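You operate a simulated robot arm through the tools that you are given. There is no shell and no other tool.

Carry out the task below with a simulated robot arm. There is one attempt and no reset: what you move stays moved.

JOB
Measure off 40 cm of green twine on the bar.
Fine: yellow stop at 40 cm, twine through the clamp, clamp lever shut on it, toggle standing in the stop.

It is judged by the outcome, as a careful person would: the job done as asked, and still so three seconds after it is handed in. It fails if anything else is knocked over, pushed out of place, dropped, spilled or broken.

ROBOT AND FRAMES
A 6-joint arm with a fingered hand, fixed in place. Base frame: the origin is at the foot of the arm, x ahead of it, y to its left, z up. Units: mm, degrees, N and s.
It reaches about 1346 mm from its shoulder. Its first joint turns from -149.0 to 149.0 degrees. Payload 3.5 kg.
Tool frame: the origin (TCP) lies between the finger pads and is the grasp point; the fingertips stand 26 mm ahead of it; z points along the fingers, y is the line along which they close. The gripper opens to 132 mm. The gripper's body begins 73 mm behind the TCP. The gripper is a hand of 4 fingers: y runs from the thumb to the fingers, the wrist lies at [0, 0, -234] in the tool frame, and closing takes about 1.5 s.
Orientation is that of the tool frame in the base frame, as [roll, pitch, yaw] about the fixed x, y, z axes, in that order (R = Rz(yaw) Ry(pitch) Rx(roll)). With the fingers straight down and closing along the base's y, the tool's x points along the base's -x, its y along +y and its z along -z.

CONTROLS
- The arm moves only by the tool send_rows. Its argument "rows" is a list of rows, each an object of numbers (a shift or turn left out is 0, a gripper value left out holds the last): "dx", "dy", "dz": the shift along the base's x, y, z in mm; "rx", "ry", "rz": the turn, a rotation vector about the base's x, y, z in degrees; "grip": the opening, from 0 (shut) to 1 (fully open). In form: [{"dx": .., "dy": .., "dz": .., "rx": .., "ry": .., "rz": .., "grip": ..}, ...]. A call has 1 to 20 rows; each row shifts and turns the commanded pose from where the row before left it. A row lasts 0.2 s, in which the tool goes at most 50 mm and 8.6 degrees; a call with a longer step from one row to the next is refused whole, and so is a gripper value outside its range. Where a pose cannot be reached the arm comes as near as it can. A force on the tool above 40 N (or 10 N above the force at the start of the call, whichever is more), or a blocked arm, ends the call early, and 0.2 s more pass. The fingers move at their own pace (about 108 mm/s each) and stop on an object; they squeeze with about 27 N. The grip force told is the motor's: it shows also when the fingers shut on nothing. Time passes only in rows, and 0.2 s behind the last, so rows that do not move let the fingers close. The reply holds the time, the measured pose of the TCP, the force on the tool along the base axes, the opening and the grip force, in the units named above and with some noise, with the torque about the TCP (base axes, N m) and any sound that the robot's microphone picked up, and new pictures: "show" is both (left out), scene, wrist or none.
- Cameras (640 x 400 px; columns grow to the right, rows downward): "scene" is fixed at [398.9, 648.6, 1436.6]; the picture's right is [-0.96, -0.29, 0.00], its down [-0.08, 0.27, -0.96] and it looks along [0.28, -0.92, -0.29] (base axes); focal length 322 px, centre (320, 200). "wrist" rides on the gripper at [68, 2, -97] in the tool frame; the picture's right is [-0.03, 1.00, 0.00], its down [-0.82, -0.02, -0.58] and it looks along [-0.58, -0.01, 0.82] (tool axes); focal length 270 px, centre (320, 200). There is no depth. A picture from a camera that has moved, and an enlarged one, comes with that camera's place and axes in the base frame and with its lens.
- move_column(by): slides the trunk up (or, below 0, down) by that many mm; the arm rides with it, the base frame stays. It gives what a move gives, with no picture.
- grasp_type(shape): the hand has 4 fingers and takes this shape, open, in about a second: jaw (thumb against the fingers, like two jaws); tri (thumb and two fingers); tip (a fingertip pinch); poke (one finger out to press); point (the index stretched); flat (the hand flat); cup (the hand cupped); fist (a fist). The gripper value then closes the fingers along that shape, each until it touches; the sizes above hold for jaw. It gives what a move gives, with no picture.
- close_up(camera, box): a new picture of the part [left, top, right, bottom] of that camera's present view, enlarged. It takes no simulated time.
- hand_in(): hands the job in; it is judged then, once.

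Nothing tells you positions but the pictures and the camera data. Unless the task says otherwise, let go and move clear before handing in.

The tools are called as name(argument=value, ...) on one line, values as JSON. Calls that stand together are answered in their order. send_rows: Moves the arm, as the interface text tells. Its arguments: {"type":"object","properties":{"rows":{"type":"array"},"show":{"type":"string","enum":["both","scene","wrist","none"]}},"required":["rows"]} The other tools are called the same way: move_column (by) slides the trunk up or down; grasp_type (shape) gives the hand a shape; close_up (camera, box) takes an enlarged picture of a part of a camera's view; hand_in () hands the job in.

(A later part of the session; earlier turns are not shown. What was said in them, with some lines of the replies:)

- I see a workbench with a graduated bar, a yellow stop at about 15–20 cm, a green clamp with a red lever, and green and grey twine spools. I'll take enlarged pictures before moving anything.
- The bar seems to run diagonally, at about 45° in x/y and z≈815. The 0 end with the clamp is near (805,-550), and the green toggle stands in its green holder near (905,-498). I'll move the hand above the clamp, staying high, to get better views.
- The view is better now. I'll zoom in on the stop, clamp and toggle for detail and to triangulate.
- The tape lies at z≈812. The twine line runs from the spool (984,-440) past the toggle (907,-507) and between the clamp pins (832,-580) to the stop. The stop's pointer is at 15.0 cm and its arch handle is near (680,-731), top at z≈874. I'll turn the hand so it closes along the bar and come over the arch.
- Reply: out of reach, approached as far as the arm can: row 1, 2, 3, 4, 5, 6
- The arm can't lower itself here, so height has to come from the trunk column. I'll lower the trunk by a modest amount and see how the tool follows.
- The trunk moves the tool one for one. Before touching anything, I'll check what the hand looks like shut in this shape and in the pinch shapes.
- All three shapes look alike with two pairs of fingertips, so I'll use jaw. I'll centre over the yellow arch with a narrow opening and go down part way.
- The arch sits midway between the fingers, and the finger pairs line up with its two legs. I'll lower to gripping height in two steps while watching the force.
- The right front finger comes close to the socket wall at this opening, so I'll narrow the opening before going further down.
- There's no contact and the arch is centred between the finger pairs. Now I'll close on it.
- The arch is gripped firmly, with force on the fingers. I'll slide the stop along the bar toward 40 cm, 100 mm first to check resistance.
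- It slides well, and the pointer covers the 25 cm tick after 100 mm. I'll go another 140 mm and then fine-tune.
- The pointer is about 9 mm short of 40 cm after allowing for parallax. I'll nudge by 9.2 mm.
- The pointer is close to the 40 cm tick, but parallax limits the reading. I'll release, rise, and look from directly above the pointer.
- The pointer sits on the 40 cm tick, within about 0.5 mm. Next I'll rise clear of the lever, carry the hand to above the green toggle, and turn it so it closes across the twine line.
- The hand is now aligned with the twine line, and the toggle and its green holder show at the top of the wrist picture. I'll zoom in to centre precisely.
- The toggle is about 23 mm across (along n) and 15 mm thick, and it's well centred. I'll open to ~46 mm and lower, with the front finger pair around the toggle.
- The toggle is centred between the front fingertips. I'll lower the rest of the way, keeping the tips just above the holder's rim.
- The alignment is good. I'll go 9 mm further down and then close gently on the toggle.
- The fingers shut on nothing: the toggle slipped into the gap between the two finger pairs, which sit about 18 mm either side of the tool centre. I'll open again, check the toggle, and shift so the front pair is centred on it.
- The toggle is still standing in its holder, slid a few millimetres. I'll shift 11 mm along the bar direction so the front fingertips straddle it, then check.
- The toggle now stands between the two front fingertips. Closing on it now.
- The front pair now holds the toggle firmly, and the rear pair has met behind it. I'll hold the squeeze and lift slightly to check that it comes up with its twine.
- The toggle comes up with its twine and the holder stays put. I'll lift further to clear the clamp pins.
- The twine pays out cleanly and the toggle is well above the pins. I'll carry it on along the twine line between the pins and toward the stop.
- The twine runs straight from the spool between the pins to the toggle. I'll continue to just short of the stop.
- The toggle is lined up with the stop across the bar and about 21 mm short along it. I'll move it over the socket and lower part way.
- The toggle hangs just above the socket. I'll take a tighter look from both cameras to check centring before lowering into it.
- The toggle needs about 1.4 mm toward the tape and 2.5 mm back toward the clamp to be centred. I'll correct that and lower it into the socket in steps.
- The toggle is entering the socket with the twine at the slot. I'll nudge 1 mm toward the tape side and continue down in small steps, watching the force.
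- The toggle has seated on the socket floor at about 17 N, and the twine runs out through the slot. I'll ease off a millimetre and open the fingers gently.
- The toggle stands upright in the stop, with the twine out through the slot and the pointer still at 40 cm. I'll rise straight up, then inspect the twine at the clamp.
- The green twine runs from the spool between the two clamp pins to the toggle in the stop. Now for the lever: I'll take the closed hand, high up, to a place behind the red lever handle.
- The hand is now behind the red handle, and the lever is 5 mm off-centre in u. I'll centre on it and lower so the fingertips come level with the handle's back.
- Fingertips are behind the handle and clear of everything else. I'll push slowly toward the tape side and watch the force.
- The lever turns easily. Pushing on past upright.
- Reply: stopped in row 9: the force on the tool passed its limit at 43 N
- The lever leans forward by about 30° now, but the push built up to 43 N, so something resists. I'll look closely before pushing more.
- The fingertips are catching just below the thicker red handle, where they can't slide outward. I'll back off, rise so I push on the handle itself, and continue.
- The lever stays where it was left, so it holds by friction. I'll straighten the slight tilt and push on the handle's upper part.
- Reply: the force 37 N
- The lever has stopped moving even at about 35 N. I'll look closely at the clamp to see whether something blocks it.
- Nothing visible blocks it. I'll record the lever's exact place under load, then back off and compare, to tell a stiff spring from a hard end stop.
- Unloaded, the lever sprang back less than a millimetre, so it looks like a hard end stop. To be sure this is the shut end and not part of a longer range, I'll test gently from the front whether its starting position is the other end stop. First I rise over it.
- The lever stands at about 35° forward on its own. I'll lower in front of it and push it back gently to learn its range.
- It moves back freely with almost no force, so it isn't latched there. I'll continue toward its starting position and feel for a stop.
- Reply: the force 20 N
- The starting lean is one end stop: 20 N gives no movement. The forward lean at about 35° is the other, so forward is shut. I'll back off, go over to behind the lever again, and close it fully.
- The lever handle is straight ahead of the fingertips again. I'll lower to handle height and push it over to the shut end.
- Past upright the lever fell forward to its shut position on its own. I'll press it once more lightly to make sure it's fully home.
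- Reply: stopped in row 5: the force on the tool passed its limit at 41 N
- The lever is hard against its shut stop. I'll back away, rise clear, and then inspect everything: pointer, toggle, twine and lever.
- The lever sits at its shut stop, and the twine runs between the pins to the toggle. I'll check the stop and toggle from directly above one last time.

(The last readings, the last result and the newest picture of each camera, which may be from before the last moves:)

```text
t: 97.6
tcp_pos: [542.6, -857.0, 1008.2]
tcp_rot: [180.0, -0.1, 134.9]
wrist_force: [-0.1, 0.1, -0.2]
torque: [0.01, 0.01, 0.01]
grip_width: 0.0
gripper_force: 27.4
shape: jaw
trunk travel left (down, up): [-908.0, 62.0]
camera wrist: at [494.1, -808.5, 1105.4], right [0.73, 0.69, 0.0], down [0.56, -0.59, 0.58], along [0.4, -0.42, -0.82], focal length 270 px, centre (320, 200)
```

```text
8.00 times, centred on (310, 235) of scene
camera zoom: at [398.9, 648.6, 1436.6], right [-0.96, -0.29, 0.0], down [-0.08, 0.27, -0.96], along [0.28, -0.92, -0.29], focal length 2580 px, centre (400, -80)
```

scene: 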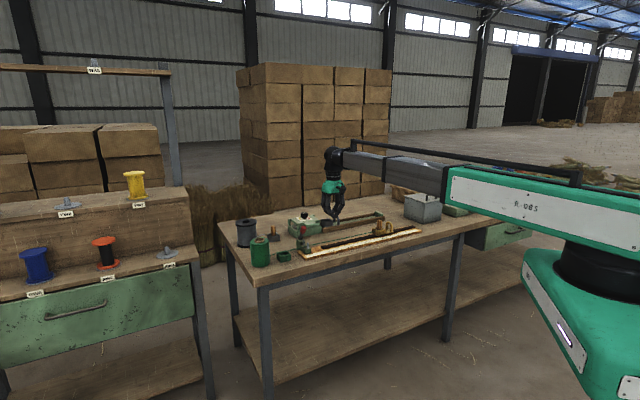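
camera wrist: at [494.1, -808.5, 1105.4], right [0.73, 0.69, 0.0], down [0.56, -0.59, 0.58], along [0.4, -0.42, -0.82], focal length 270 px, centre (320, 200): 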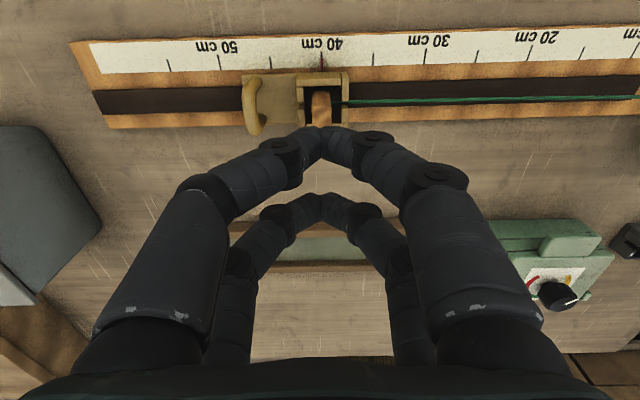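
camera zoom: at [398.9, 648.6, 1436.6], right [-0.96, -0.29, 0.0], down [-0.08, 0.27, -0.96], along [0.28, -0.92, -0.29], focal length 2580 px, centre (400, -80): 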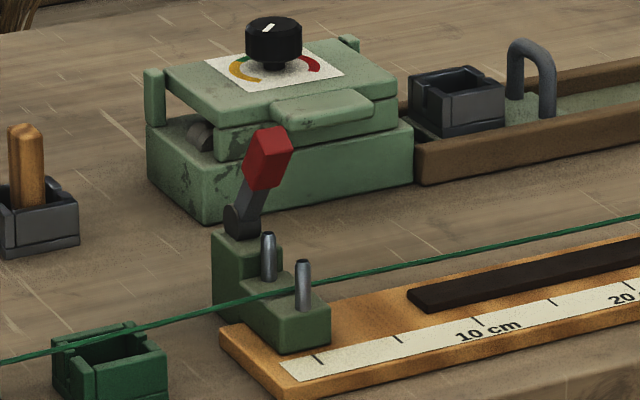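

The pointer is on 40 cm, the toggle stands in the socket with the twine out through its slot, the lever is against its shut stop, and nothing else has moved. I'll rise well clear, wait a moment, and take a final look.

move_column(by=55)

send_rows(rows=[{"dx": -20, "dy": 20, "grip": 0.4}, {"dx": -25, "dy": 25}, {"dx": -25, "dy": 25}, {"dx": -20, "dy": 20}, {}, {}, {}, {}, {}, {}])

close_up(camera="scene", box=[230, 195, 430, 285])

close_up(camera="scene", box=[285, 215, 335, 255])

close_up(camera="scene", box=[365, 208, 410, 244])

```text
t: 98.6
tcp_pos: [542.9, -857.2, 1064.6]
tcp_rot: [179.8, 0.0, 134.8]
wrist_force: [-0.7, 0.2, 0.5]
torque: [0.0, 0.0, 0.0]
grip_width: 0.4
gripper_force: 26.8
shape: jaw
trunk travel left (down, up): [-963.0, 7.0]
```

```text
t: 100.8
tcp_pos: [451.1, -768.7, 1064.4]
tcp_rot: [180.0, 0.1, 135.0]
wrist_force: [0.0, 0.4, -0.6]
torque: [-0.01, 0.0, 0.03]
grip_width: 52.2
gripper_force: 0.0
shape: jaw
trunk travel left (down, up): [-963.0, 7.0]
camera wrist: at [403.8, -719.1, 1160.4], right [0.73, 0.69, 0.0], down [0.56, -0.59, 0.58], along [0.4, -0.42, -0.82], focal length 270 px, centre (320, 200)
```

scene: 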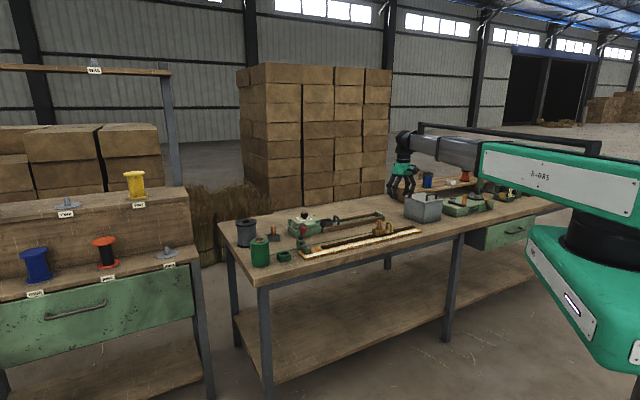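
wrist: 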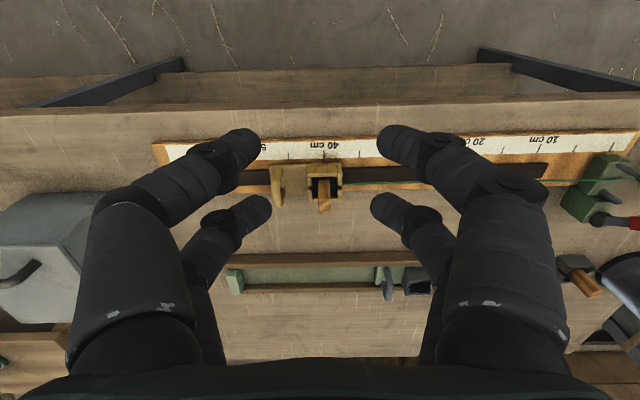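

```text
3.20 times, centred on (330, 240) of scene
camera zoom: at [398.9, 648.6, 1436.6], right [-0.96, -0.29, 0.0], down [-0.08, 0.27, -0.96], along [0.28, -0.92, -0.29], focal length 1032 px, centre (288, 72)
```

zoom: 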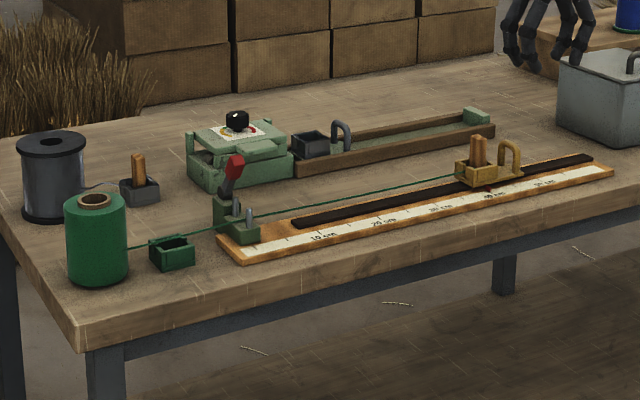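

```text
10.00 times, centred on (310, 235) of scene
camera zoom: at [398.9, 648.6, 1436.6], right [-0.96, -0.29, 0.0], down [-0.08, 0.27, -0.96], along [0.28, -0.92, -0.29], focal length 3224 px, centre (420, -150)
```

zoom: 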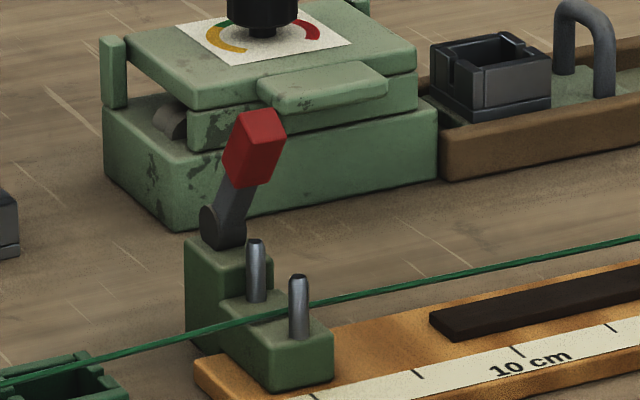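

```text
11.11 times, centred on (388, 226) of scene
camera zoom: at [398.9, 648.6, 1436.6], right [-0.96, -0.29, 0.0], down [-0.08, 0.27, -0.96], along [0.28, -0.92, -0.29], focal length 3583 px, centre (-430, -89)
```

zoom: 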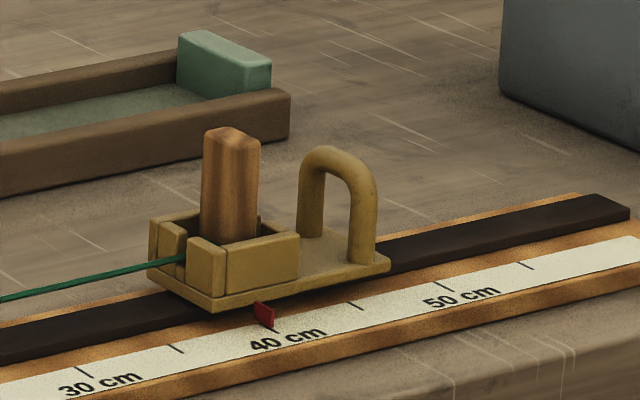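

The stop is at 40 cm, the green twine lies between the clamp pins, the lever rests at its shut stop, and the toggle stands in the stop. The lever's shut end is my reading of its travel: it only moves between two hard stops, it started at one, and I left it at the other. Nothing else moved and the hand is clear, so I'm handing in.

hand_in()

```text
The job is handed in.
```

The job is handed in, and I expect it to pass. The one point I couldn't confirm is that the lever's resting position counts as shut.

- **Stop:** the yellow stop's red pointer sits on the 40 cm tick, checked from directly above to within about half a millimetre.
- **Twine:** the green twine runs from its spool between the two clamp pins, about level with the top of the clamp block, to the stop.
- **Toggle:** it stands upright in the stop's socket, with the twine coming out through the slot.
- **Lever:** it leans about 35° forward, toward the tape, against a hard end stop. Its starting position was the other end stop, so I took this one as shut. I heard no click, and the lever doesn't lie flat over the pins.

My first attempt to grip the toggle missed and slid it a few millimetres within its holder before the second grip held. Nothing else was knocked over or moved in the final pictures, and the hand is clear of the bench.
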